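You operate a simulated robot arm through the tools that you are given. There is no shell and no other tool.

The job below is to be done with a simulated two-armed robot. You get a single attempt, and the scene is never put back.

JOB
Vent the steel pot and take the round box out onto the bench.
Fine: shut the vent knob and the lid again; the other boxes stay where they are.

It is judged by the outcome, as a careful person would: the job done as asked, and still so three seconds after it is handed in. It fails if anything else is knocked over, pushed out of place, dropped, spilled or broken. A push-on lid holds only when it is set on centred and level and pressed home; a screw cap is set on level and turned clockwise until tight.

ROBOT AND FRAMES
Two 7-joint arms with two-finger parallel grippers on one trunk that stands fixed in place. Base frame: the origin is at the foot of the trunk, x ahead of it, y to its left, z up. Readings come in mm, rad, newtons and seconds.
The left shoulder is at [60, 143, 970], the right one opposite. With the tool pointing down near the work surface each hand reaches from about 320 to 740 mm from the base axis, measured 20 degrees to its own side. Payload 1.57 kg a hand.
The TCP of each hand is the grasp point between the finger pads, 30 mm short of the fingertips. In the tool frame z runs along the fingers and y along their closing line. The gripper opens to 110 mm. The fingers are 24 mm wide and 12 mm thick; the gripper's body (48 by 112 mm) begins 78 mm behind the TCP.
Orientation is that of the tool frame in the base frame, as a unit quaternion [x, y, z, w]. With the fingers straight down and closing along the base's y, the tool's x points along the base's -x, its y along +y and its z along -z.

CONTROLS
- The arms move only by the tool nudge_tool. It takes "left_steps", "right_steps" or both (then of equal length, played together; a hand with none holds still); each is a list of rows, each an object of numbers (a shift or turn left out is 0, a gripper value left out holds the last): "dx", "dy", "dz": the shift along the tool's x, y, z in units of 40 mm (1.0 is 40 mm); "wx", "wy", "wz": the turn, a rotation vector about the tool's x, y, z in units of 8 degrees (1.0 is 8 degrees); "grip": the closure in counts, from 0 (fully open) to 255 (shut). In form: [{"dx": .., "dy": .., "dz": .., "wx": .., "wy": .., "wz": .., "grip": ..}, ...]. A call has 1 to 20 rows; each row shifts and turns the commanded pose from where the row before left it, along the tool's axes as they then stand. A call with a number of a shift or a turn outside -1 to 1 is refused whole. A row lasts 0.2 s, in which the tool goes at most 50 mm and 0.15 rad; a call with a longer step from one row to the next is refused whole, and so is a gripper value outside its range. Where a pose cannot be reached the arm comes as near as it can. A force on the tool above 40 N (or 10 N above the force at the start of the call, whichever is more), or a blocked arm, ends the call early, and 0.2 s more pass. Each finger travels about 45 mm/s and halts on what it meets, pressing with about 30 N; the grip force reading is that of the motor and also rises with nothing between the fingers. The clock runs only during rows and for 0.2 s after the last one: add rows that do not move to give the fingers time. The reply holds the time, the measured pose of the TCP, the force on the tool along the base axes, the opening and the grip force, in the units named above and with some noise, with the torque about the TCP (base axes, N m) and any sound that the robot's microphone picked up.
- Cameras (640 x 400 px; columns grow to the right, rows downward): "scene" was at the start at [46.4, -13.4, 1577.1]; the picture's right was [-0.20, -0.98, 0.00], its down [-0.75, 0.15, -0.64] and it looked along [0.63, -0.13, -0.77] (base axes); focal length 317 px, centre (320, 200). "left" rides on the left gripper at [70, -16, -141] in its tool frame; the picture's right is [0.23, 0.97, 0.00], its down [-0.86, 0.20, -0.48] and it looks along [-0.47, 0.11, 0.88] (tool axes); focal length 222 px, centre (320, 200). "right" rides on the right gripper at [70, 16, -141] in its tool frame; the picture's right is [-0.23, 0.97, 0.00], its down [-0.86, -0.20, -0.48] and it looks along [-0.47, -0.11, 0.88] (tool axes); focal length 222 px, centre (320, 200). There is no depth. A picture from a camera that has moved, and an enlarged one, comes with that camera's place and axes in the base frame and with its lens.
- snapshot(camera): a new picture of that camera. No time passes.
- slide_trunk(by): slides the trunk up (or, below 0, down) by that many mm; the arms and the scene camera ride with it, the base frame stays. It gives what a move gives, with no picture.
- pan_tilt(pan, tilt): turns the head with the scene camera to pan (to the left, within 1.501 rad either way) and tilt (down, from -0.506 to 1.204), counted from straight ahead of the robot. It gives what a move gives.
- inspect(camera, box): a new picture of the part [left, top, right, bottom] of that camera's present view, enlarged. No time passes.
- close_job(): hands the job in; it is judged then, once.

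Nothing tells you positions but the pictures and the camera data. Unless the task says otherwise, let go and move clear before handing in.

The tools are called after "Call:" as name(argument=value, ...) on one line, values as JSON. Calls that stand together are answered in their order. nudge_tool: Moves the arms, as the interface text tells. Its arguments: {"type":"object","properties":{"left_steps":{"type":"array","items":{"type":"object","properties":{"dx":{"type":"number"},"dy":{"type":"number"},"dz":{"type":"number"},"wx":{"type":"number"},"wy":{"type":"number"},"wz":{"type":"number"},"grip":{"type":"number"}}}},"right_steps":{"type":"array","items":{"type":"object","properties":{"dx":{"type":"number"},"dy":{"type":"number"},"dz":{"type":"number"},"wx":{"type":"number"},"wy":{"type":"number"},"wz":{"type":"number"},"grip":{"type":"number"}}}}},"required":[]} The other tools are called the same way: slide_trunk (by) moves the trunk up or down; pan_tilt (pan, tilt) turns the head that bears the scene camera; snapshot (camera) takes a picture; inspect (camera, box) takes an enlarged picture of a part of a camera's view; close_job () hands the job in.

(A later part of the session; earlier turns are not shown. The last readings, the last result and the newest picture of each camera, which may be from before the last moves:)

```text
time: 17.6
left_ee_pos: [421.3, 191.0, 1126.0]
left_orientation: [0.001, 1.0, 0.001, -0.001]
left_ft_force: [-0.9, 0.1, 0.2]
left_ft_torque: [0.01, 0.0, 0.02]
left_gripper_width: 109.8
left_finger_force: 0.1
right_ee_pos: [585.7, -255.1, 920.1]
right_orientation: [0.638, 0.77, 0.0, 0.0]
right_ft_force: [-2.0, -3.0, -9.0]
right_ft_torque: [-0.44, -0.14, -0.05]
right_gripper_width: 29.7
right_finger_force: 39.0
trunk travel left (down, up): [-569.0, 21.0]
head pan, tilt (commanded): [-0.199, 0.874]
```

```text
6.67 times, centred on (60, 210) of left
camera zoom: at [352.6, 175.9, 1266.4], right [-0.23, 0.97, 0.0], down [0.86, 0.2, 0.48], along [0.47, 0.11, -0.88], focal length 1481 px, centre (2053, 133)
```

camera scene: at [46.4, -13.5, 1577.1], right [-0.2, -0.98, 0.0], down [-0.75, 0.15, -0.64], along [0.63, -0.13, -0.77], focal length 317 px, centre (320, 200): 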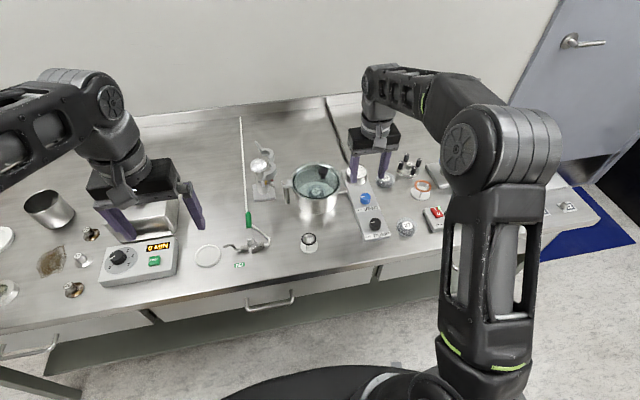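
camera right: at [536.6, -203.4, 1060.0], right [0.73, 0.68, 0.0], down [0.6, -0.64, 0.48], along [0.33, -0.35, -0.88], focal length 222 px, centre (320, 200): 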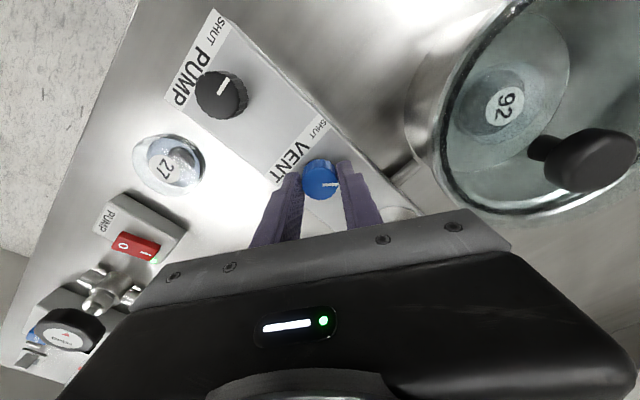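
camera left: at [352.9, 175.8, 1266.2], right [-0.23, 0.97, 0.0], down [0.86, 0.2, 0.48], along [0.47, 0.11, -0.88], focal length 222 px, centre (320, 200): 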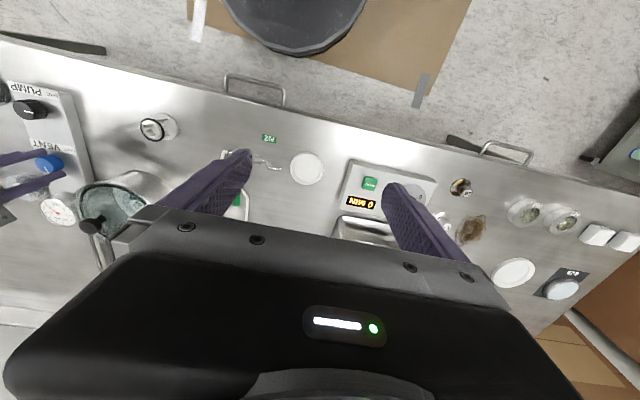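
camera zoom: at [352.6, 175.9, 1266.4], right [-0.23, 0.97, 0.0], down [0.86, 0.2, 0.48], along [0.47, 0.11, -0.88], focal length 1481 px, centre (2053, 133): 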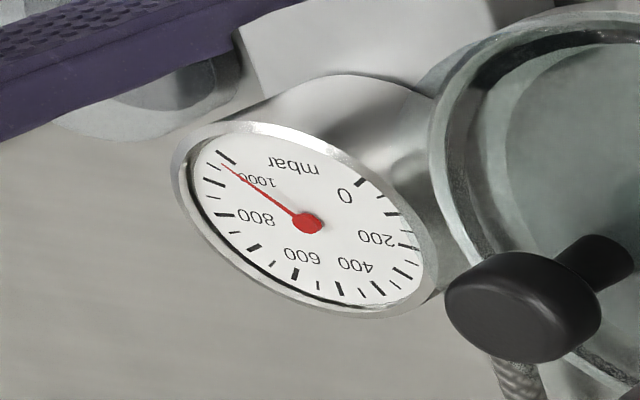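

The gauge is steady at ambient (about 1000 mbar), so the pot is vented. I'll leave the vent open while opening the lid. Now I'll release the knob, lift clear and rotate the hand back to neutral.

Call:
nudge_tool(right_steps=[{"grip": 140}, {}, {}, {"dz": -0.5}, {"dz": -0.8}, {"dz": -0.8}, {"wz": -1.0}, {"wz": -1.0}, {"wz": -1.0}, {"wz": -1.0}, {"wz": -1.0}, {"wz": -1.0}, {"wz": -1.0}, {"wz": -1.0}, {"wz": -1.0}, {"wz": -0.9}, {}])

Call:
snapshot(camera="right")

Call:
inspect(camera="scene", box=[320, 130, 420, 240])

```text
time: 21.2
left_ee_pos: [419.8, 191.6, 1126.1]
left_orientation: [0.001, 1.0, 0.0, -0.001]
left_ft_force: [-0.2, 0.2, -0.3]
left_ft_torque: [-0.02, 0.02, 0.0]
left_gripper_width: 110.1
left_finger_force: 0.0
right_ee_pos: [585.4, -255.1, 1002.7]
right_orientation: [-0.001, 1.0, 0.0, 0.0]
right_ft_force: [-0.1, 0.1, 0.0]
right_ft_torque: [-0.01, 0.02, -0.02]
right_gripper_width: 49.5
right_finger_force: 0.0
trunk travel left (down, up): [-569.0, 21.0]
head pan, tilt (commanded): [-0.199, 0.874]
```

```text
taken
camera right: at [516.4, -239.0, 1144.2], right [0.23, 0.97, 0.0], down [0.86, -0.2, 0.48], along [0.47, -0.11, -0.88], focal length 222 px, centre (320, 200)
```

right: 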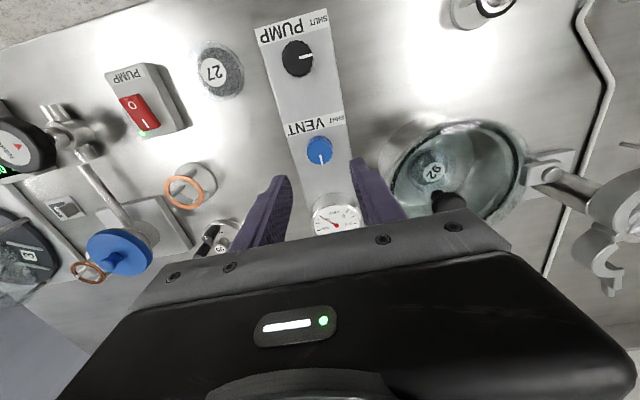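

```text
3.64 times, centred on (370, 185) of scene
camera zoom: at [46.5, -13.3, 1577.1], right [-0.2, -0.98, 0.0], down [-0.75, 0.15, -0.64], along [0.63, -0.13, -0.77], focal length 1152 px, centre (138, 254)
```

zoom: 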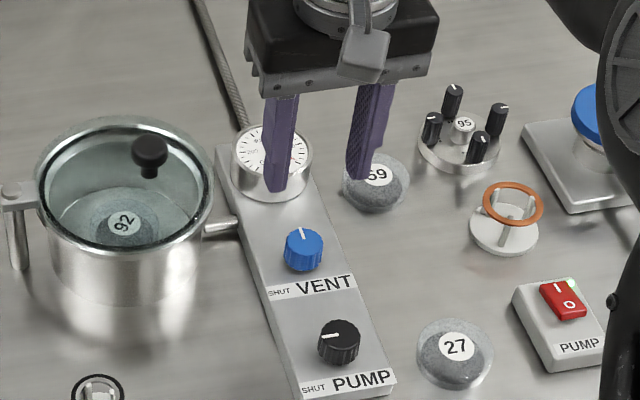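

The vent pointer is now turned away from SHUT (open). Next I'll move the right hand over the lid knob.

Call:
nudge_tool(right_steps=[{"dz": -0.4, "grip": 110}, {"dx": -0.366, "dy": 0.695}, {"dx": -0.366, "dy": 0.695}, {"dx": -0.366, "dy": 0.695}, {"dx": -0.366, "dy": 0.695}, {}, {}])

Call:
snapshot(camera="right")

Call:
inspect(camera="scene", box=[260, 130, 370, 230])

```text
time: 22.8
left_ee_pos: [420.1, 191.8, 1126.2]
left_orientation: [0.0, 1.0, -0.001, 0.0]
left_ft_force: [-0.1, 0.1, -0.8]
left_ft_torque: [0.01, -0.01, -0.02]
left_gripper_width: 109.9
left_finger_force: 0.1
right_ee_pos: [646.1, -145.2, 1019.3]
right_orientation: [0.001, 1.0, 0.0, 0.001]
right_ft_force: [-0.6, 0.2, -0.2]
right_ft_torque: [-0.05, 0.0, 0.01]
right_gripper_width: 62.3
right_finger_force: 0.1
trunk travel left (down, up): [-569.0, 21.0]
head pan, tilt (commanded): [-0.199, 0.874]
```

```text
taken
camera right: at [576.8, -128.9, 1160.1], right [0.23, 0.97, 0.0], down [0.86, -0.2, 0.48], along [0.47, -0.11, -0.88], focal length 222 px, centre (320, 200)
```

right: 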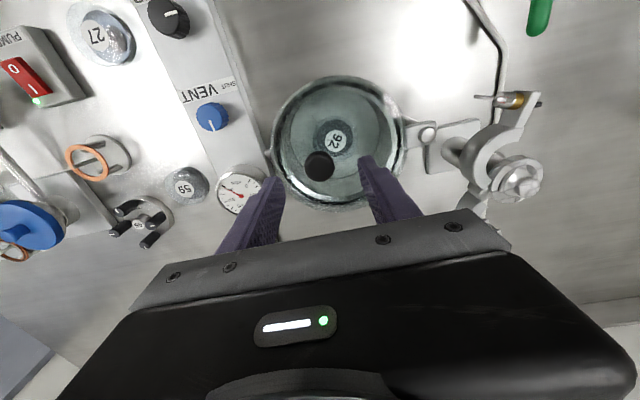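

```text
4.00 times, centred on (315, 180) of scene
camera zoom: at [46.7, -13.1, 1577.1], right [-0.2, -0.98, 0.0], down [-0.75, 0.15, -0.64], along [0.63, -0.13, -0.77], focal length 1267 px, centre (340, 280)
```

zoom: 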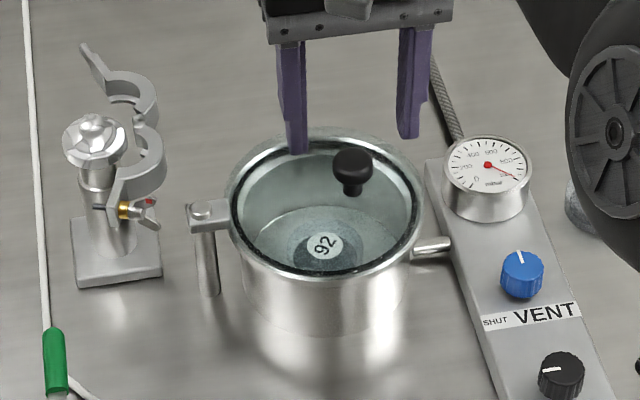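

The hand is right over the lid knob. I'll look closely at the knob and the pivot bracket before descending.

Call:
inspect(camera="right", box=[260, 60, 460, 220])

Call:
inspect(camera="scene", box=[285, 160, 350, 210])

Call:
inspect(camera="right", box=[390, 90, 480, 180])

```text
2.50 times, centred on (360, 140) of right
camera zoom: at [576.8, -128.9, 1160.1], right [0.23, 0.97, 0.0], down [0.86, -0.2, 0.48], along [0.47, -0.11, -0.88], focal length 555 px, centre (220, 350)
```

zoom: 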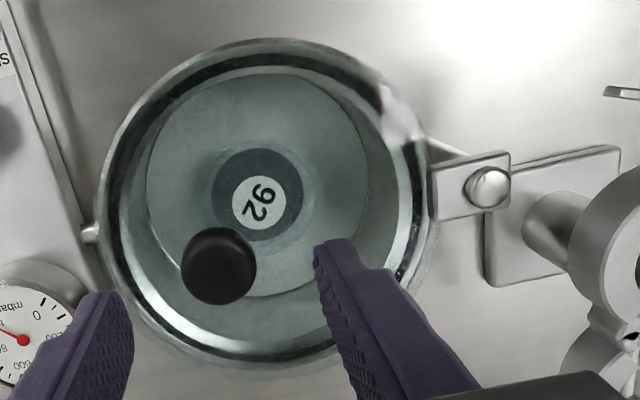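

```text
8.00 times, centred on (318, 185) of scene
camera zoom: at [46.7, -13.1, 1577.1], right [-0.2, -0.98, 0.0], down [-0.75, 0.15, -0.64], along [0.63, -0.13, -0.77], focal length 2533 px, centre (340, 320)
```

zoom: 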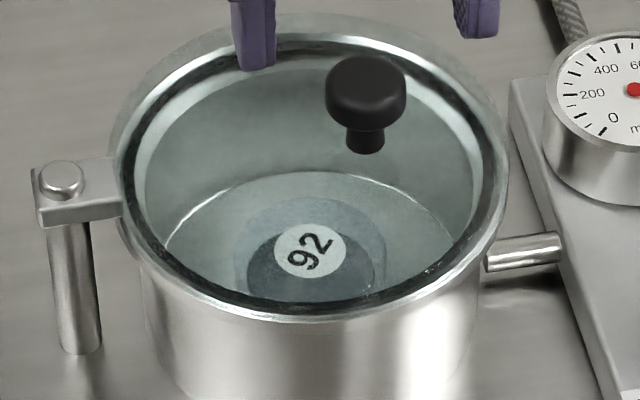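

```text
4.44 times, centred on (435, 135) of right
camera zoom: at [576.8, -128.9, 1160.1], right [0.23, 0.97, 0.0], down [0.86, -0.2, 0.48], along [0.47, -0.11, -0.88], focal length 987 px, centre (-191, 489)
```

zoom: 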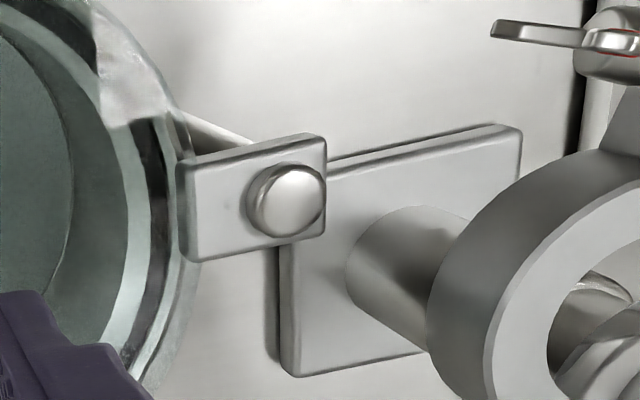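

The lid plate is bolted to a vertical pivot post, so the lid should swing horizontally about (645, -39). To push along the arc with the pads tangential, I'll pre-rotate the hand 90° counter-clockwise above the knob.

Call:
nudge_tool(right_steps=[{"dx": 0.05, "wz": -1.0}, {"wz": -1.0}, {"wz": -1.0}, {"wz": -1.0}, {"wz": -1.0}, {"wz": -1.0}, {"wz": -1.0}, {"wz": -1.0}, {"wz": -1.0}, {"wz": -1.0}, {"wz": -1.0}, {"wz": -0.25}, {}])

Call:
snapshot(camera="right")

Call:
snapshot(camera="scene")

```text
time: 25.6
left_ee_pos: [421.2, 190.6, 1125.9]
left_orientation: [0.0, 1.0, 0.001, 0.0]
left_ft_force: [0.0, 0.5, 0.2]
left_ft_torque: [-0.01, 0.0, -0.01]
left_gripper_width: 110.1
left_finger_force: 0.1
right_ee_pos: [641.3, -144.3, 1020.5]
right_orientation: [0.708, -0.707, 0.0, 0.0]
right_ft_force: [-0.1, 0.2, -0.1]
right_ft_torque: [0.0, -0.01, 0.0]
right_gripper_width: 62.6
right_finger_force: 0.1
trunk travel left (down, up): [-569.0, 21.0]
head pan, tilt (commanded): [-0.199, 0.874]
```

```text
taken
camera right: at [626.8, -214.3, 1160.7], right [-0.97, 0.23, 0.0], down [0.2, 0.86, 0.48], along [0.11, 0.47, -0.88], focal length 222 px, centre (320, 200)
```

right: 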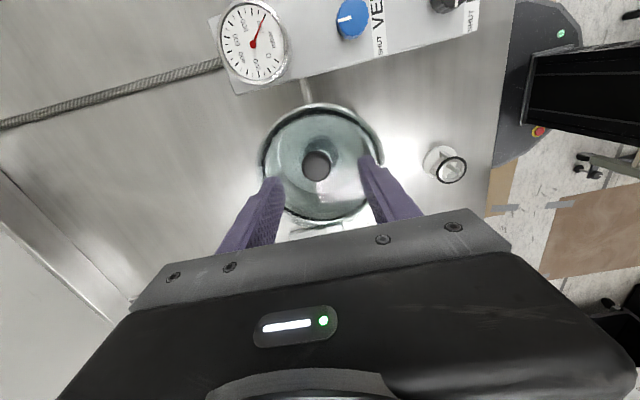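

```text
taken
camera scene: at [46.5, -13.3, 1577.1], right [-0.2, -0.98, 0.0], down [-0.75, 0.15, -0.64], along [0.63, -0.13, -0.77], focal length 317 px, centre (320, 200)
```

scene: 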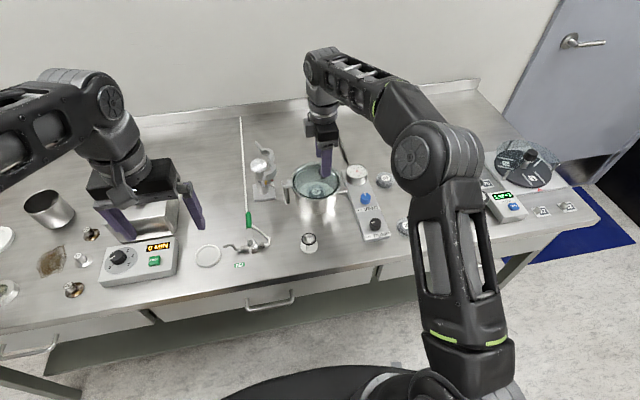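

Call:
inspect(camera="right", box=[240, 100, 400, 220])

Call:
inspect(camera="scene", box=[285, 130, 365, 210])

```text
3.33 times, centred on (320, 160) of right
camera zoom: at [626.8, -214.3, 1160.7], right [-0.97, 0.23, 0.0], down [0.2, 0.86, 0.48], along [0.11, 0.47, -0.88], focal length 740 px, centre (320, 333)
```

zoom: 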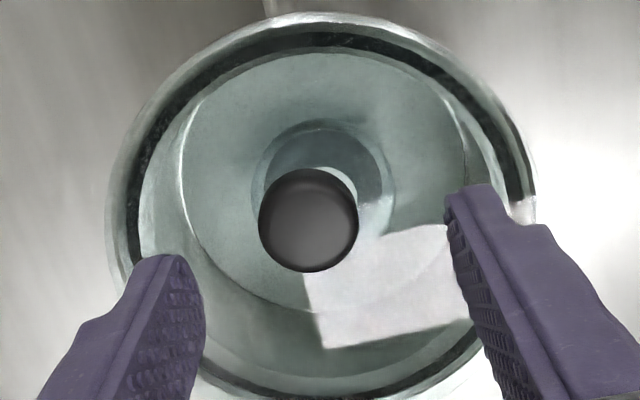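

```text
5.00 times, centred on (325, 170) of scene
camera zoom: at [46.5, -13.3, 1577.1], right [-0.2, -0.98, 0.0], down [-0.75, 0.15, -0.64], along [0.63, -0.13, -0.77], focal length 1583 px, centre (295, 350)
```

zoom: 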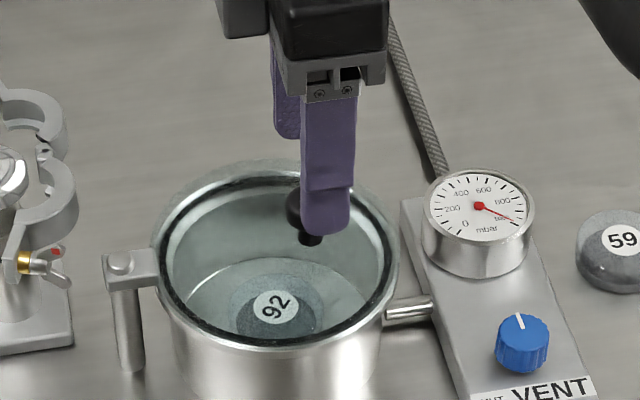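

The -90° pose is reachable. The lid knob's cap is at about z 963–976 and the glass at about 945. I'll descend so the fingertips stay above the glass, then close on the cap.

Call:
nudge_tool(right_steps=[{"dy": -0.05, "dz": 0.4}, {"dz": 0.4}, {"dz": 0.13}, {"grip": 255}, {}, {}, {}])

Call:
snapshot(camera="right")

Call:
inspect(camera="scene", box=[275, 140, 365, 230])

```text
time: 27.2
left_ee_pos: [421.7, 191.0, 1126.0]
left_orientation: [0.0, 1.0, 0.0, 0.0]
left_ft_force: [0.2, -0.3, -0.4]
left_ft_torque: [-0.01, 0.0, -0.02]
left_gripper_width: 110.2
left_finger_force: 0.1
right_ee_pos: [644.2, -143.3, 982.5]
right_orientation: [0.707, -0.707, 0.0, 0.0]
right_ft_force: [-0.3, -0.3, -1.4]
right_ft_torque: [-0.09, -0.04, 0.02]
right_gripper_width: 27.1
right_finger_force: 30.8
trunk travel left (down, up): [-569.0, 21.0]
head pan, tilt (commanded): [-0.199, 0.874]
```

```text
taken
camera right: at [628.1, -214.0, 1123.6], right [-0.97, 0.23, 0.0], down [0.2, 0.86, 0.48], along [0.11, 0.47, -0.88], focal length 222 px, centre (320, 200)
```

right: 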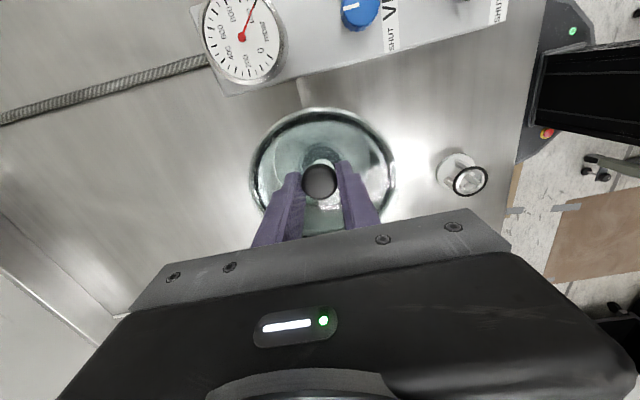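

```text
4.44 times, centred on (320, 185) of scene
camera zoom: at [46.6, -13.4, 1577.1], right [-0.2, -0.98, 0.0], down [-0.75, 0.15, -0.64], along [0.63, -0.13, -0.77], focal length 1407 px, centre (320, 267)
```

zoom: 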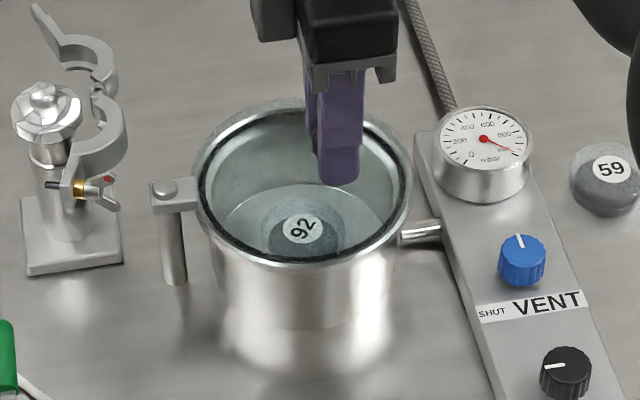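

The cap is gripped cleanly (27 mm, near-zero side load). I'll test a small swing of about 2–4° clockwise about the pivot and watch the forces.

Call:
nudge_tool(right_steps=[{"dy": 0.0916, "dx": -0.0016, "wz": 0.25}, {"dy": 0.0916, "dx": -0.0016, "wz": 0.25}, {}])

Call:
inspect(camera="scene", box=[275, 140, 365, 230])

Call:
inspect(camera="right", box=[240, 100, 400, 220])

```text
time: 28.0
left_ee_pos: [420.5, 191.8, 1125.6]
left_orientation: [0.001, 1.0, 0.0, 0.0]
left_ft_force: [0.5, 0.5, 0.5]
left_ft_torque: [-0.04, 0.0, 0.01]
left_gripper_width: 110.2
left_finger_force: 0.1
right_ee_pos: [636.8, -143.4, 982.7]
right_orientation: [-0.681, 0.732, 0.0, 0.0]
right_ft_force: [1.4, -0.2, -2.5]
right_ft_torque: [-0.01, -0.04, -0.09]
right_gripper_width: 27.0
right_finger_force: 38.1
trunk travel left (down, up): [-569.0, 21.0]
head pan, tilt (commanded): [-0.199, 0.874]
```

```text
4.44 times, centred on (320, 185) of scene
camera zoom: at [46.8, -13.4, 1577.1], right [-0.2, -0.98, 0.0], down [-0.75, 0.15, -0.64], along [0.63, -0.13, -0.77], focal length 1407 px, centre (320, 267)
```

zoom: 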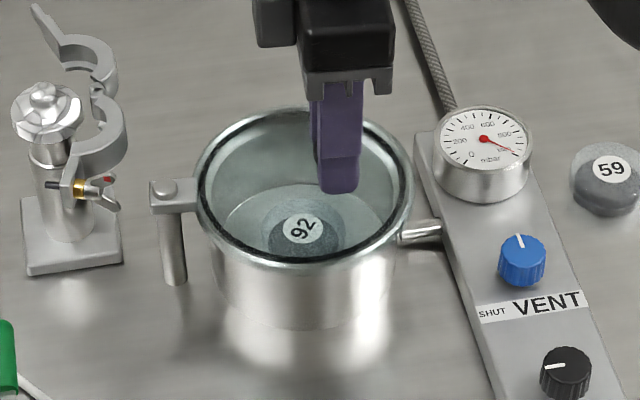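

```text
3.33 times, centred on (320, 160) of right
camera zoom: at [615.8, -212.3, 1123.6], right [-0.96, 0.3, 0.0], down [0.26, 0.84, 0.48], along [0.14, 0.46, -0.88], focal length 740 px, centre (320, 333)
```

zoom: 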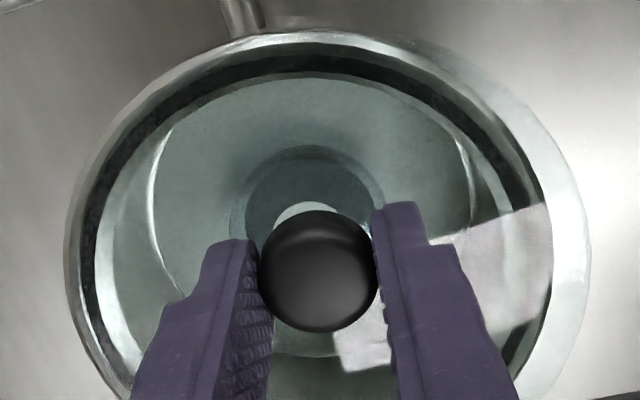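

The lid swings freely with under 3 N. I'll continue along the arc for another 50°.

Call:
nudge_tool(right_steps=[{"dy": 0.2288, "dx": -0.01, "wz": 0.625}, {"dy": 0.2288, "dx": -0.01, "wz": 0.625}, {"dy": 0.2288, "dx": -0.01, "wz": 0.625}, {"dy": 0.2288, "dx": -0.01, "wz": 0.625}, {"dy": 0.2288, "dx": -0.01, "wz": 0.625}, {"dy": 0.2288, "dx": -0.01, "wz": 0.625}, {}])

Call:
snapshot(camera="scene")

Call:
inspect(camera="right", box=[240, 100, 400, 220])

```text
time: 29.6
left_ee_pos: [420.8, 192.4, 1127.1]
left_orientation: [0.0, 1.0, -0.001, 0.001]
left_ft_force: [0.5, -0.7, 0.5]
left_ft_torque: [-0.03, 0.01, 0.04]
left_gripper_width: 109.9
left_finger_force: 0.1
right_ee_pos: [583.4, -124.1, 983.9]
right_orientation: [-0.468, 0.884, -0.001, 0.002]
right_ft_force: [2.3, -0.4, 8.7]
right_ft_torque: [-0.16, 0.14, -0.22]
right_gripper_width: 27.2
right_finger_force: 37.6
trunk travel left (down, up): [-569.0, 21.0]
head pan, tilt (commanded): [-0.199, 0.874]
```

```text
taken
camera scene: at [46.1, -13.2, 1577.2], right [-0.2, -0.98, 0.0], down [-0.75, 0.15, -0.64], along [0.63, -0.13, -0.77], focal length 317 px, centre (320, 200)
```

scene: 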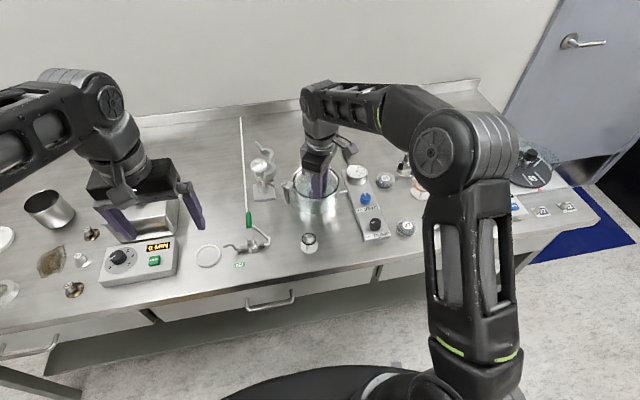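

```text
3.33 times, centred on (320, 160) of right
camera zoom: at [532.5, -173.9, 1123.4], right [-0.68, 0.73, 0.0], down [0.64, 0.6, 0.48], along [0.35, 0.33, -0.88], focal length 740 px, centre (320, 333)
```

zoom: 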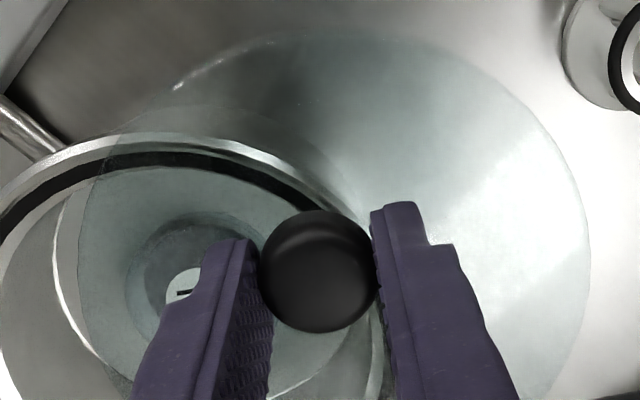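

The lid is swinging open as expected. I'll continue, with a tiny upward correction to relax the vertical load.

Call:
nudge_tool(right_steps=[{"dy": 0.2288, "dx": -0.01, "dz": -0.02, "wz": 0.625}, {"dy": 0.2288, "dx": -0.01, "wz": 0.625}, {"dy": 0.2288, "dx": -0.01, "wz": 0.625}, {"dy": 0.2288, "dx": -0.01, "wz": 0.625}, {"dy": 0.2288, "dx": -0.01, "wz": 0.625}, {"dy": 0.2288, "dx": -0.01, "wz": 0.625}, {"dy": 0.2288, "dx": -0.01, "wz": 0.625}, {"dy": 0.2288, "dx": -0.01, "wz": 0.625}, {}])

Call:
snapshot(camera="scene")

Call:
snapshot(camera="left")

Call:
inspect(camera="scene", box=[220, 130, 360, 260])

```text
time: 31.6
left_ee_pos: [421.6, 191.2, 1125.2]
left_orientation: [0.0, 1.0, 0.0, 0.0]
left_ft_force: [0.2, -0.8, -0.1]
left_ft_torque: [-0.04, -0.03, 0.0]
left_gripper_width: 109.9
left_finger_force: 0.0
right_ee_pos: [543.2, -67.2, 983.1]
right_orientation: [-0.138, 0.99, 0.0, 0.0]
right_ft_force: [4.8, 3.7, -6.6]
right_ft_torque: [0.18, -0.17, 0.2]
right_gripper_width: 27.6
right_finger_force: 38.0
trunk travel left (down, up): [-569.0, 21.0]
head pan, tilt (commanded): [-0.199, 0.874]
```

```text
taken
camera scene: at [47.8, -12.9, 1577.1], right [-0.2, -0.98, 0.0], down [-0.75, 0.15, -0.64], along [0.63, -0.13, -0.77], focal length 317 px, centre (320, 200)
```

scene: 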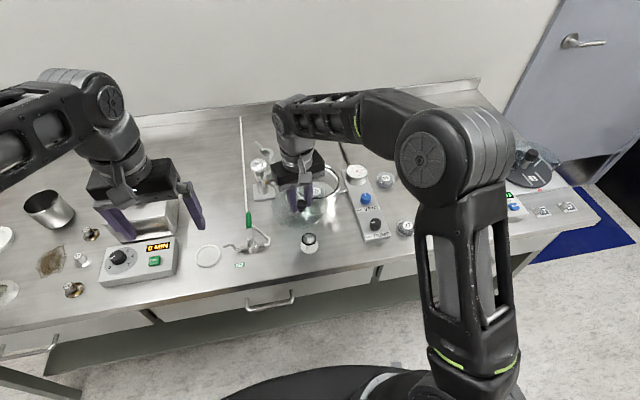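

```text
taken
camera left: at [353.2, 176.9, 1266.0], right [-0.23, 0.97, 0.0], down [0.86, 0.2, 0.48], along [0.47, 0.11, -0.88], focal length 222 px, centre (320, 200)
```

left: 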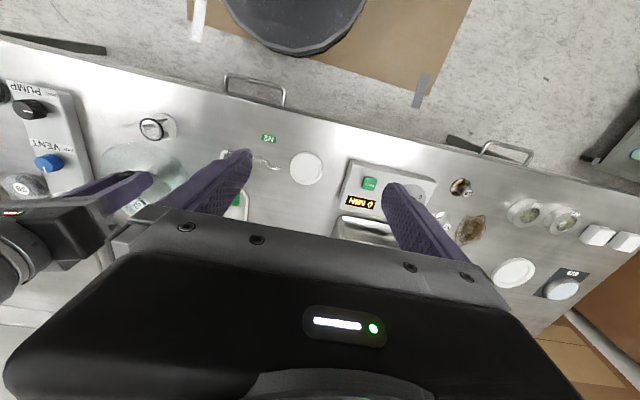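

```text
3.08 times, centred on (290, 195) of scene
camera zoom: at [47.8, -12.9, 1577.1], right [-0.2, -0.98, 0.0], down [-0.75, 0.15, -0.64], along [0.63, -0.13, -0.77], focal length 974 px, centre (412, 215)
```

zoom: 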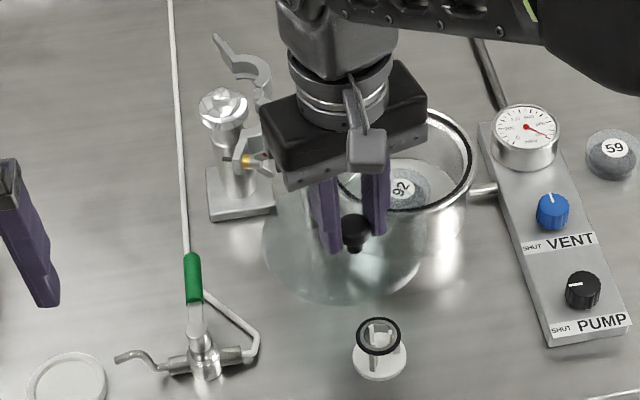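

The lid is about 74° open and clear of the neighbouring items. I'll swing it about 36° more so the pot opening is fully clear.

Call:
nudge_tool(right_steps=[{"dy": 0.2288, "dx": -0.01, "dz": 0.01, "wz": 0.625}, {"dy": 0.2288, "dx": -0.01, "wz": 0.625}, {"dy": 0.2288, "dx": -0.01, "wz": 0.625}, {"dy": 0.2288, "dx": -0.01, "wz": 0.625}, {"dy": 0.2288, "dx": -0.01, "wz": 0.625}, {"dy": 0.2288, "dx": -0.01, "wz": 0.625}, {"dy": 0.2288, "dx": -0.01, "wz": 0.625}, {}])

Call:
snapshot(camera="scene")

Call:
inspect(camera="scene", box=[220, 130, 360, 260])

```text
time: 33.4
left_ee_pos: [421.3, 189.2, 1127.1]
left_orientation: [0.0, 1.0, 0.002, 0.001]
left_ft_force: [0.2, 0.4, -0.3]
left_ft_torque: [-0.04, 0.0, 0.0]
left_gripper_width: 110.1
left_finger_force: 0.1
right_ee_pos: [542.6, -11.3, 983.1]
right_orientation: [0.169, 0.986, -0.003, -0.001]
right_ft_force: [-4.1, -32.2, 1.8]
right_ft_torque: [-0.67, 0.59, -0.14]
right_gripper_width: 27.2
right_finger_force: 38.3
trunk travel left (down, up): [-569.0, 21.0]
head pan, tilt (commanded): [-0.199, 0.874]
```

```text
taken
camera scene: at [45.5, -18.7, 1577.2], right [-0.2, -0.98, 0.0], down [-0.75, 0.16, -0.64], along [0.63, -0.13, -0.77], focal length 317 px, centre (320, 200)
```

scene: 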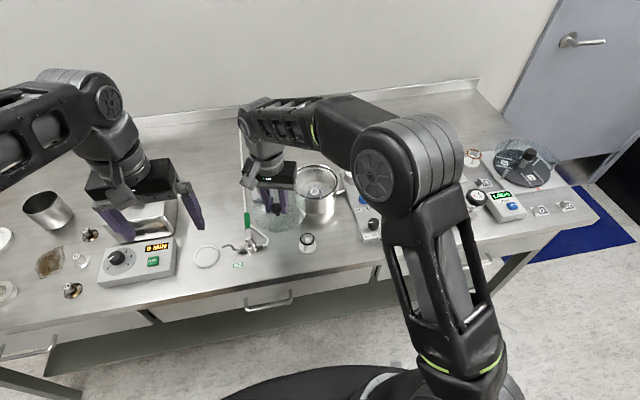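

```text
3.08 times, centred on (290, 195) of scene
camera zoom: at [45.5, -18.7, 1577.2], right [-0.2, -0.98, 0.0], down [-0.75, 0.16, -0.64], along [0.63, -0.13, -0.77], focal length 974 px, centre (412, 215)
```

zoom: 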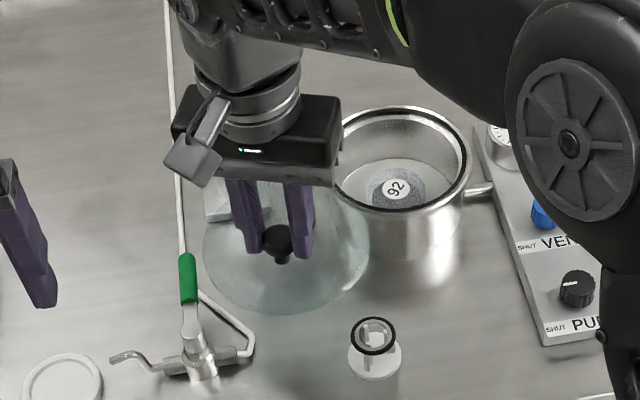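

There's about 32 N of resistance, so the lid seems to be at its stop at about 105°. I'll back off a few degrees and check that the force drops and nothing else was touched.

Call:
nudge_tool(right_steps=[{"dy": -0.14, "dx": -0.005, "wz": -0.375}, {"dy": -0.14, "dx": -0.005, "wz": -0.375}, {}])

Call:
inspect(camera="scene", box=[220, 150, 320, 260])

Call:
snapshot(camera="right")

```text
time: 34.2
left_ee_pos: [420.6, 192.1, 1125.7]
left_orientation: [0.0, 1.0, 0.0, 0.0]
left_ft_force: [0.2, 0.0, -0.2]
left_ft_torque: [0.01, -0.02, 0.0]
left_gripper_width: 109.9
left_finger_force: 0.1
right_ee_pos: [542.0, -11.2, 983.0]
right_orientation: [0.111, 0.994, 0.002, 0.001]
right_ft_force: [3.2, -0.9, -5.2]
right_ft_torque: [0.12, -0.39, 0.08]
right_gripper_width: 27.3
right_finger_force: 38.3
trunk travel left (down, up): [-569.0, 21.0]
head pan, tilt (commanded): [-0.199, 0.874]
```

```text
3.64 times, centred on (270, 205) of scene
camera zoom: at [47.6, -13.2, 1577.0], right [-0.2, -0.98, 0.0], down [-0.75, 0.15, -0.64], along [0.63, -0.13, -0.77], focal length 1152 px, centre (502, 182)
```

zoom: 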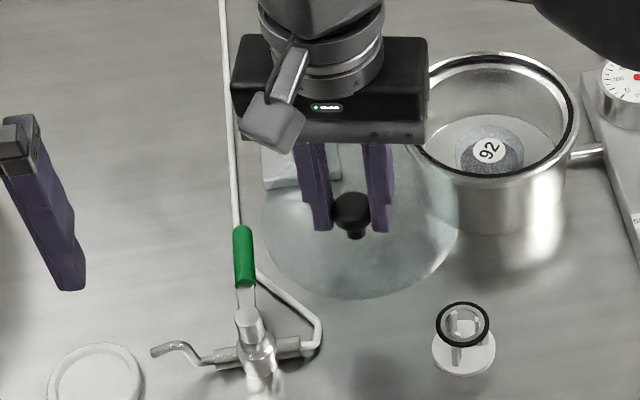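

```text
taken
camera right: at [477.9, 18.7, 1123.8], right [0.44, 0.9, 0.0], down [0.79, -0.39, 0.48], along [0.43, -0.21, -0.88], focal length 222 px, centre (320, 200)
```

right: 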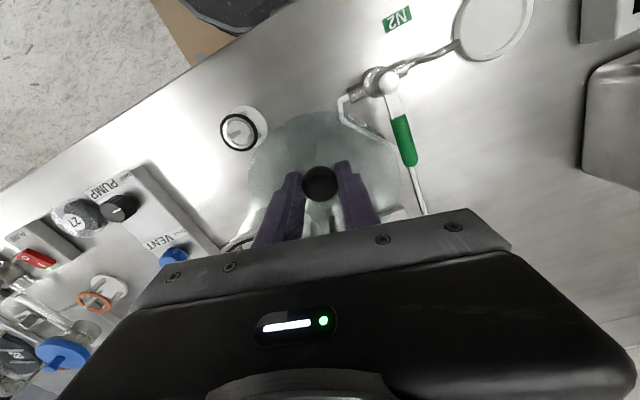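

The force is gone and the lid rests open at about 105°; the N2 valve hasn't moved. I'll release the lid knob and lift clear.

Call:
nudge_tool(right_steps=[{"grip": 110}, {}, {}, {"dz": -0.6}, {"dz": -0.7}, {}, {}])

Call:
snapshot(camera="right")

Call:
inspect(camera="scene", box=[220, 130, 360, 260])

```text
time: 35.8
left_ee_pos: [420.3, 193.0, 1126.9]
left_orientation: [-0.001, 1.0, -0.001, 0.0]
left_ft_force: [-0.1, -0.4, 0.0]
left_ft_torque: [0.04, -0.01, -0.02]
left_gripper_width: 110.0
left_finger_force: 0.0
right_ee_pos: [542.0, -15.6, 1037.9]
right_orientation: [0.113, 0.994, 0.0, 0.0]
right_ft_force: [-0.3, 0.0, 0.1]
right_ft_torque: [0.01, 0.0, -0.01]
right_gripper_width: 62.9
right_finger_force: 0.1
trunk travel left (down, up): [-569.0, 21.0]
head pan, tilt (commanded): [-0.199, 0.874]
```

```text
taken
camera right: at [478.7, 15.4, 1177.9], right [0.44, 0.9, 0.0], down [0.79, -0.39, 0.48], along [0.43, -0.21, -0.88], focal length 222 px, centre (320, 200)
```

right: 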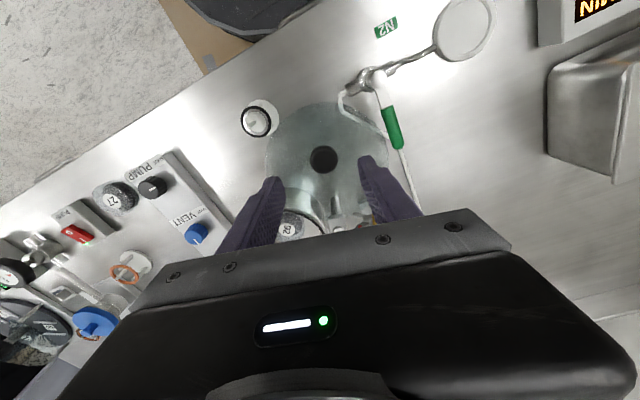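

```text
3.08 times, centred on (290, 195) of scene
camera zoom: at [46.4, -13.3, 1577.1], right [-0.2, -0.98, 0.0], down [-0.75, 0.15, -0.64], along [0.63, -0.13, -0.77], focal length 974 px, centre (412, 215)
```

zoom: 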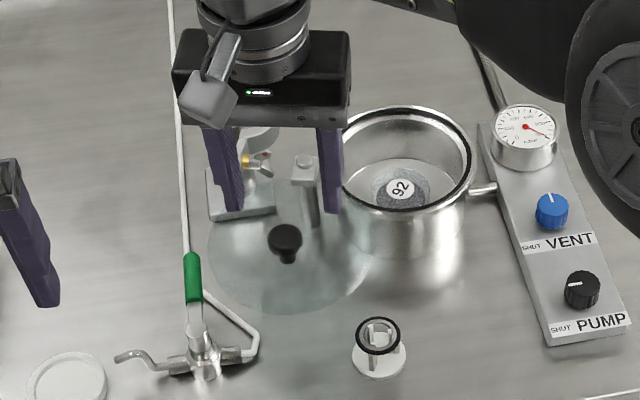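

The lid stays open and the pot is accessible. I'll bring the right hand back to neutral above the pot to view box 92.

Call:
nudge_tool(right_steps=[{"wz": -0.81}, {"wz": -0.81}, {"dx": -0.6125, "dy": -0.671}, {"dx": -0.6125, "dy": -0.671}, {"dx": -0.6125, "dy": -0.671}, {"dx": -0.6125, "dy": -0.671}, {"dz": 0.4}, {}, {}])

Call:
snapshot(camera="right")

Call:
inspect(camera="right", box=[240, 60, 440, 220])

Call:
inspect(camera="scene", box=[285, 140, 365, 230])

```text
time: 37.8
left_ee_pos: [420.6, 192.1, 1126.0]
left_orientation: [0.001, 1.0, 0.0, -0.001]
left_ft_force: [1.1, -0.6, -0.5]
left_ft_torque: [-0.03, -0.04, -0.01]
left_gripper_width: 109.9
left_finger_force: 0.0
right_ee_pos: [639.8, -123.8, 1020.2]
right_orientation: [0.001, 1.0, -0.001, 0.0]
right_ft_force: [-0.2, -0.1, -0.2]
right_ft_torque: [0.0, 0.0, 0.01]
right_gripper_width: 62.6
right_finger_force: 0.1
trunk travel left (down, up): [-569.0, 21.0]
head pan, tilt (commanded): [-0.199, 0.874]
```

```text
taken
camera right: at [570.0, -107.3, 1160.6], right [0.23, 0.97, 0.0], down [0.85, -0.2, 0.48], along [0.47, -0.11, -0.88], focal length 222 px, centre (320, 200)
```

right: 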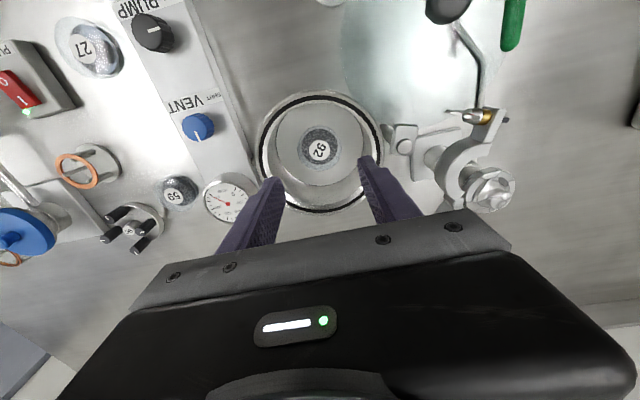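

```text
2.50 times, centred on (340, 140) of right
camera zoom: at [570.0, -107.3, 1160.6], right [0.23, 0.97, 0.0], down [0.85, -0.2, 0.48], along [0.47, -0.11, -0.88], focal length 555 px, centre (270, 350)
```

zoom: 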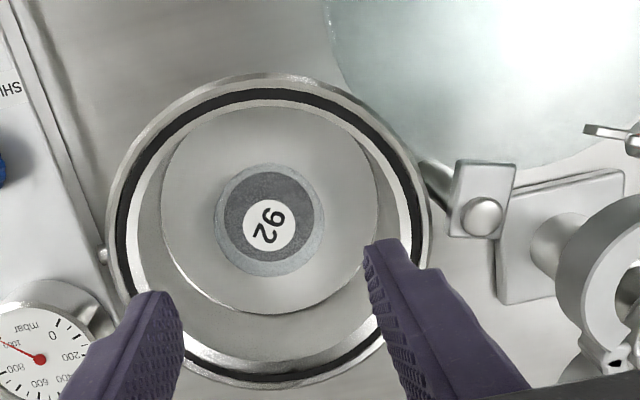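

```text
4.44 times, centred on (325, 185) of scene
camera zoom: at [46.5, -13.2, 1577.1], right [-0.2, -0.98, 0.0], down [-0.75, 0.15, -0.64], along [0.63, -0.13, -0.77], focal length 1407 px, centre (298, 267)
```

zoom: 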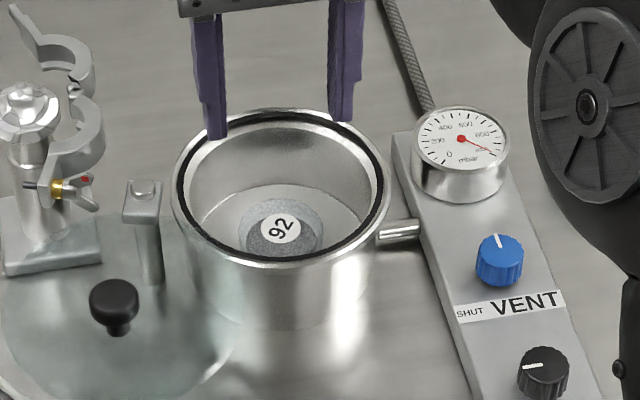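

I'll look at the identical boxes on the bench to understand their shape before grasping.

Call:
inspect(camera="scene", box=[388, 212, 424, 242])

Call:
inspect(camera="scene", box=[300, 178, 345, 210])

Call:
inspect(camera="right", box=[280, 110, 360, 170])

Call:
inspect(camera="right", box=[150, 165, 210, 215])

```text
13.33 times, centred on (406, 227) of scene
camera zoom: at [46.5, -13.2, 1577.1], right [-0.2, -0.98, 0.0], down [-0.75, 0.15, -0.64], along [0.63, -0.13, -0.77], focal length 4222 px, centre (-827, -160)
```

zoom: 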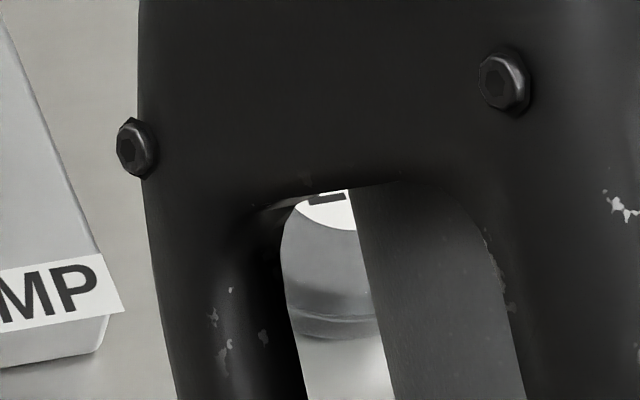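

```text
12.50 times, centred on (322, 194) of scene
camera zoom: at [46.5, -13.2, 1577.1], right [-0.2, -0.98, 0.0], down [-0.75, 0.15, -0.64], along [0.63, -0.13, -0.77], focal length 3958 px, centre (289, 275)
```

zoom: 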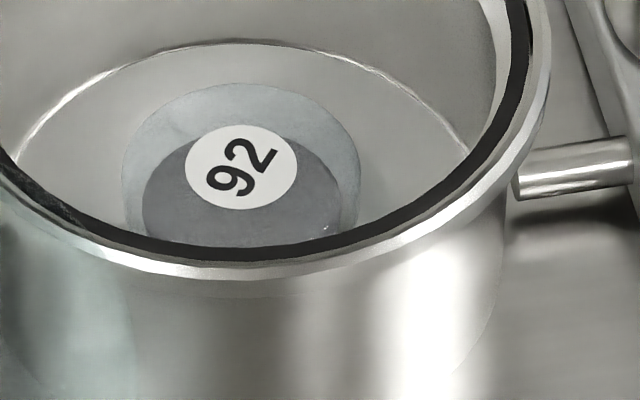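

```text
6.67 times, centred on (320, 140) of right
camera zoom: at [570.0, -107.3, 1160.6], right [0.23, 0.97, 0.0], down [0.85, -0.2, 0.48], along [0.47, -0.11, -0.88], focal length 1481 px, centre (320, 600)
```

zoom: 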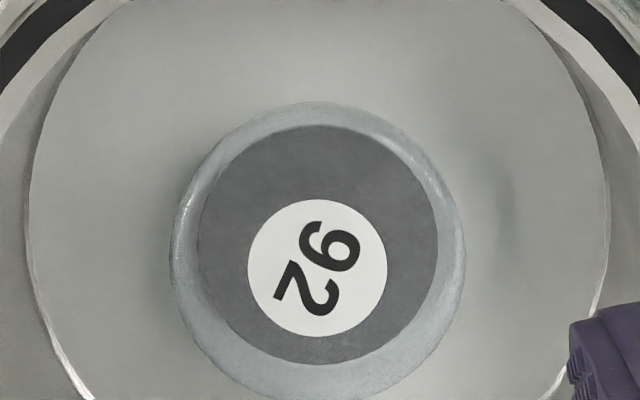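

```text
8.00 times, centred on (180, 190) of right
camera zoom: at [570.0, -107.3, 1160.6], right [0.23, 0.97, 0.0], down [0.85, -0.2, 0.48], along [0.47, -0.11, -0.88], focal length 1777 px, centre (1440, 280)
```

zoom: 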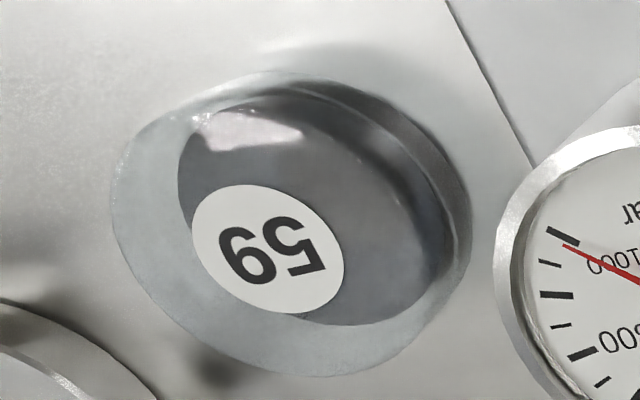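

Box 92 is about 56 mm wide, sits on the pot floor with its top at about z 889, and is centred near (644.5, -125). I'll set the opening to about 66 mm, descend part-way into the pot and check clearance.

Call:
nudge_tool(right_steps=[{"dx": -0.1175, "dy": -0.035, "grip": 102}, {}, {"dz": 0.7}, {"dz": 0.7}, {"dz": 0.4}, {}])

Call:
snapshot(camera="right")

Call:
inspect(camera="scene", box=[285, 140, 365, 230])

```text
time: 39.2
left_ee_pos: [420.5, 191.7, 1126.3]
left_orientation: [0.0, 1.0, 0.0, 0.0]
left_ft_force: [-0.3, 0.7, 0.7]
left_ft_torque: [-0.01, -0.02, 0.0]
left_gripper_width: 110.2
left_finger_force: 0.1
right_ee_pos: [643.2, -123.9, 946.0]
right_orientation: [0.001, 1.0, 0.0, 0.0]
right_ft_force: [0.4, -0.9, 0.5]
right_ft_torque: [0.03, 0.0, -0.06]
right_gripper_width: 66.0
right_finger_force: 0.0
trunk travel left (down, up): [-569.0, 21.0]
head pan, tilt (commanded): [-0.199, 0.874]
```

```text
taken
camera right: at [575.2, -107.6, 1087.0], right [0.23, 0.97, 0.0], down [0.85, -0.2, 0.48], along [0.47, -0.11, -0.88], focal length 222 px, centre (320, 200)
```

right: 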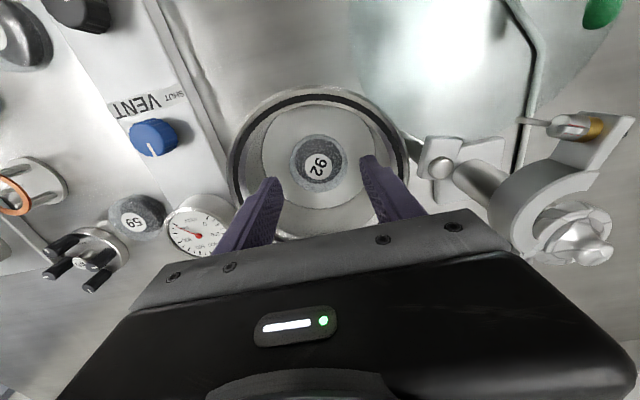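

```text
4.44 times, centred on (325, 185) of scene
camera zoom: at [46.4, -13.3, 1577.1], right [-0.2, -0.98, 0.0], down [-0.75, 0.15, -0.64], along [0.63, -0.13, -0.77], focal length 1407 px, centre (298, 267)
```

zoom: 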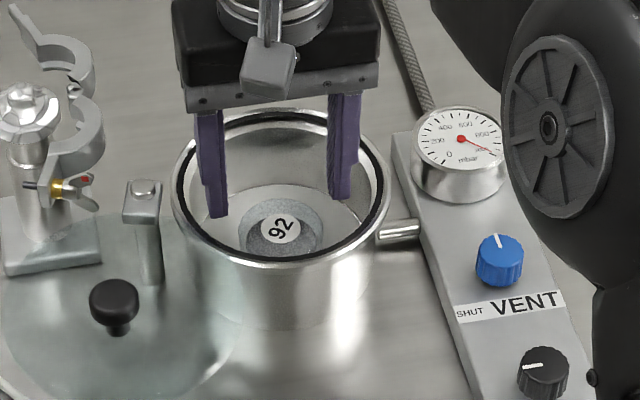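

Call:
inspect(camera="right", box=[220, 80, 420, 240])

```text
2.50 times, centred on (320, 160) of right
camera zoom: at [575.2, -107.6, 1087.0], right [0.23, 0.97, 0.0], down [0.85, -0.2, 0.48], along [0.47, -0.11, -0.88], focal length 555 px, centre (320, 300)
```

zoom: 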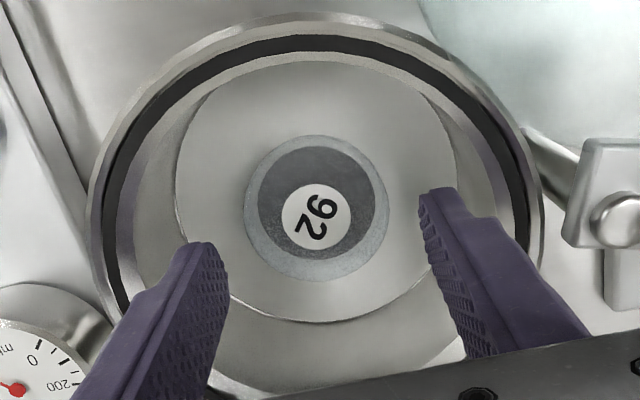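

Aligned: the box is centred between the fingers to within about 1.5 mm. I'll descend the rest of the way, watching for contact.

Call:
nudge_tool(right_steps=[{"dy": -0.03, "dz": 0.4}, {"dz": 0.4}, {"dz": 0.2}, {"dz": 0.1}, {}])

Call:
inspect(camera="right", box=[220, 80, 420, 240])

Call:
inspect(camera="scene", box=[285, 140, 365, 230])

```text
time: 40.4
left_ee_pos: [420.3, 191.6, 1125.8]
left_orientation: [0.0, 1.0, 0.0, 0.0]
left_ft_force: [-0.2, -0.6, 0.1]
left_ft_torque: [0.02, -0.01, 0.0]
left_gripper_width: 109.7
left_finger_force: 0.1
right_ee_pos: [643.4, -125.2, 901.4]
right_orientation: [0.001, 1.0, 0.0, 0.0]
right_ft_force: [-0.5, 0.5, -0.4]
right_ft_torque: [0.0, 0.02, 0.01]
right_gripper_width: 65.9
right_finger_force: 0.1
trunk travel left (down, up): [-569.0, 21.0]
head pan, tilt (commanded): [-0.199, 0.874]
```

```text
2.50 times, centred on (320, 160) of right
camera zoom: at [574.9, -108.8, 1043.1], right [0.23, 0.97, 0.0], down [0.85, -0.2, 0.48], along [0.47, -0.11, -0.88], focal length 555 px, centre (320, 300)
```

zoom: 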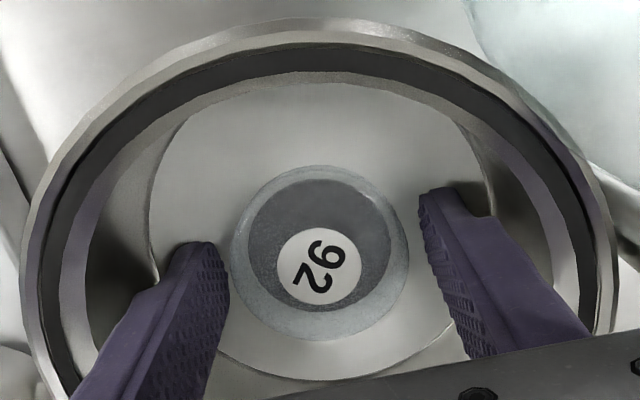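

```text
4.44 times, centred on (325, 185) of scene
camera zoom: at [46.5, -13.3, 1577.1], right [-0.2, -0.98, 0.0], down [-0.75, 0.15, -0.64], along [0.63, -0.13, -0.77], focal length 1407 px, centre (298, 267)
```

zoom: 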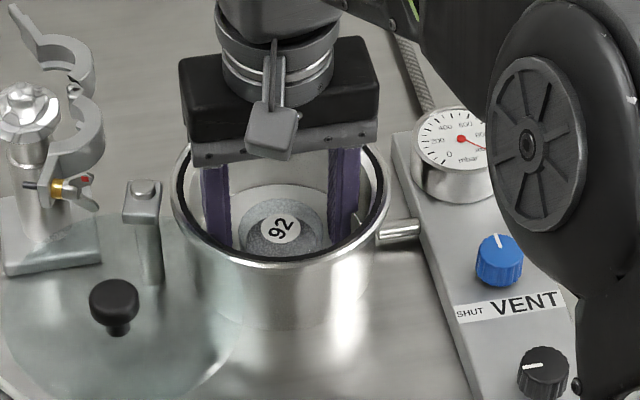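

No contact yet, with the tips about 6 mm above the pot floor. I'll lower 2 mm and close on the box.

Call:
nudge_tool(right_steps=[{"dz": 0.05}, {"grip": 150}, {}, {}, {}])

Call:
inspect(camera="right", box=[220, 80, 420, 240])

```text
time: 41.6
left_ee_pos: [420.9, 191.4, 1127.3]
left_orientation: [0.0, 1.0, -0.001, 0.0]
left_ft_force: [-0.4, -0.6, -0.2]
left_ft_torque: [0.03, 0.03, -0.02]
left_gripper_width: 109.8
left_finger_force: 0.1
right_ee_pos: [643.8, -125.5, 900.7]
right_orientation: [0.001, 1.0, -0.001, 0.001]
right_ft_force: [0.8, 0.9, 0.0]
right_ft_torque: [-0.01, 0.03, -0.02]
right_gripper_width: 54.0
right_finger_force: 30.0
trunk travel left (down, up): [-569.0, 21.0]
head pan, tilt (commanded): [-0.199, 0.874]
```

```text
2.50 times, centred on (320, 160) of right
camera zoom: at [575.1, -108.9, 1041.5], right [0.23, 0.97, 0.0], down [0.85, -0.2, 0.48], along [0.47, -0.11, -0.88], focal length 555 px, centre (320, 300)
```

zoom: 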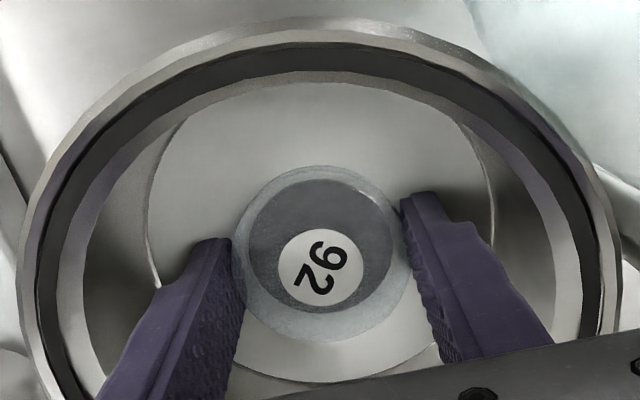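

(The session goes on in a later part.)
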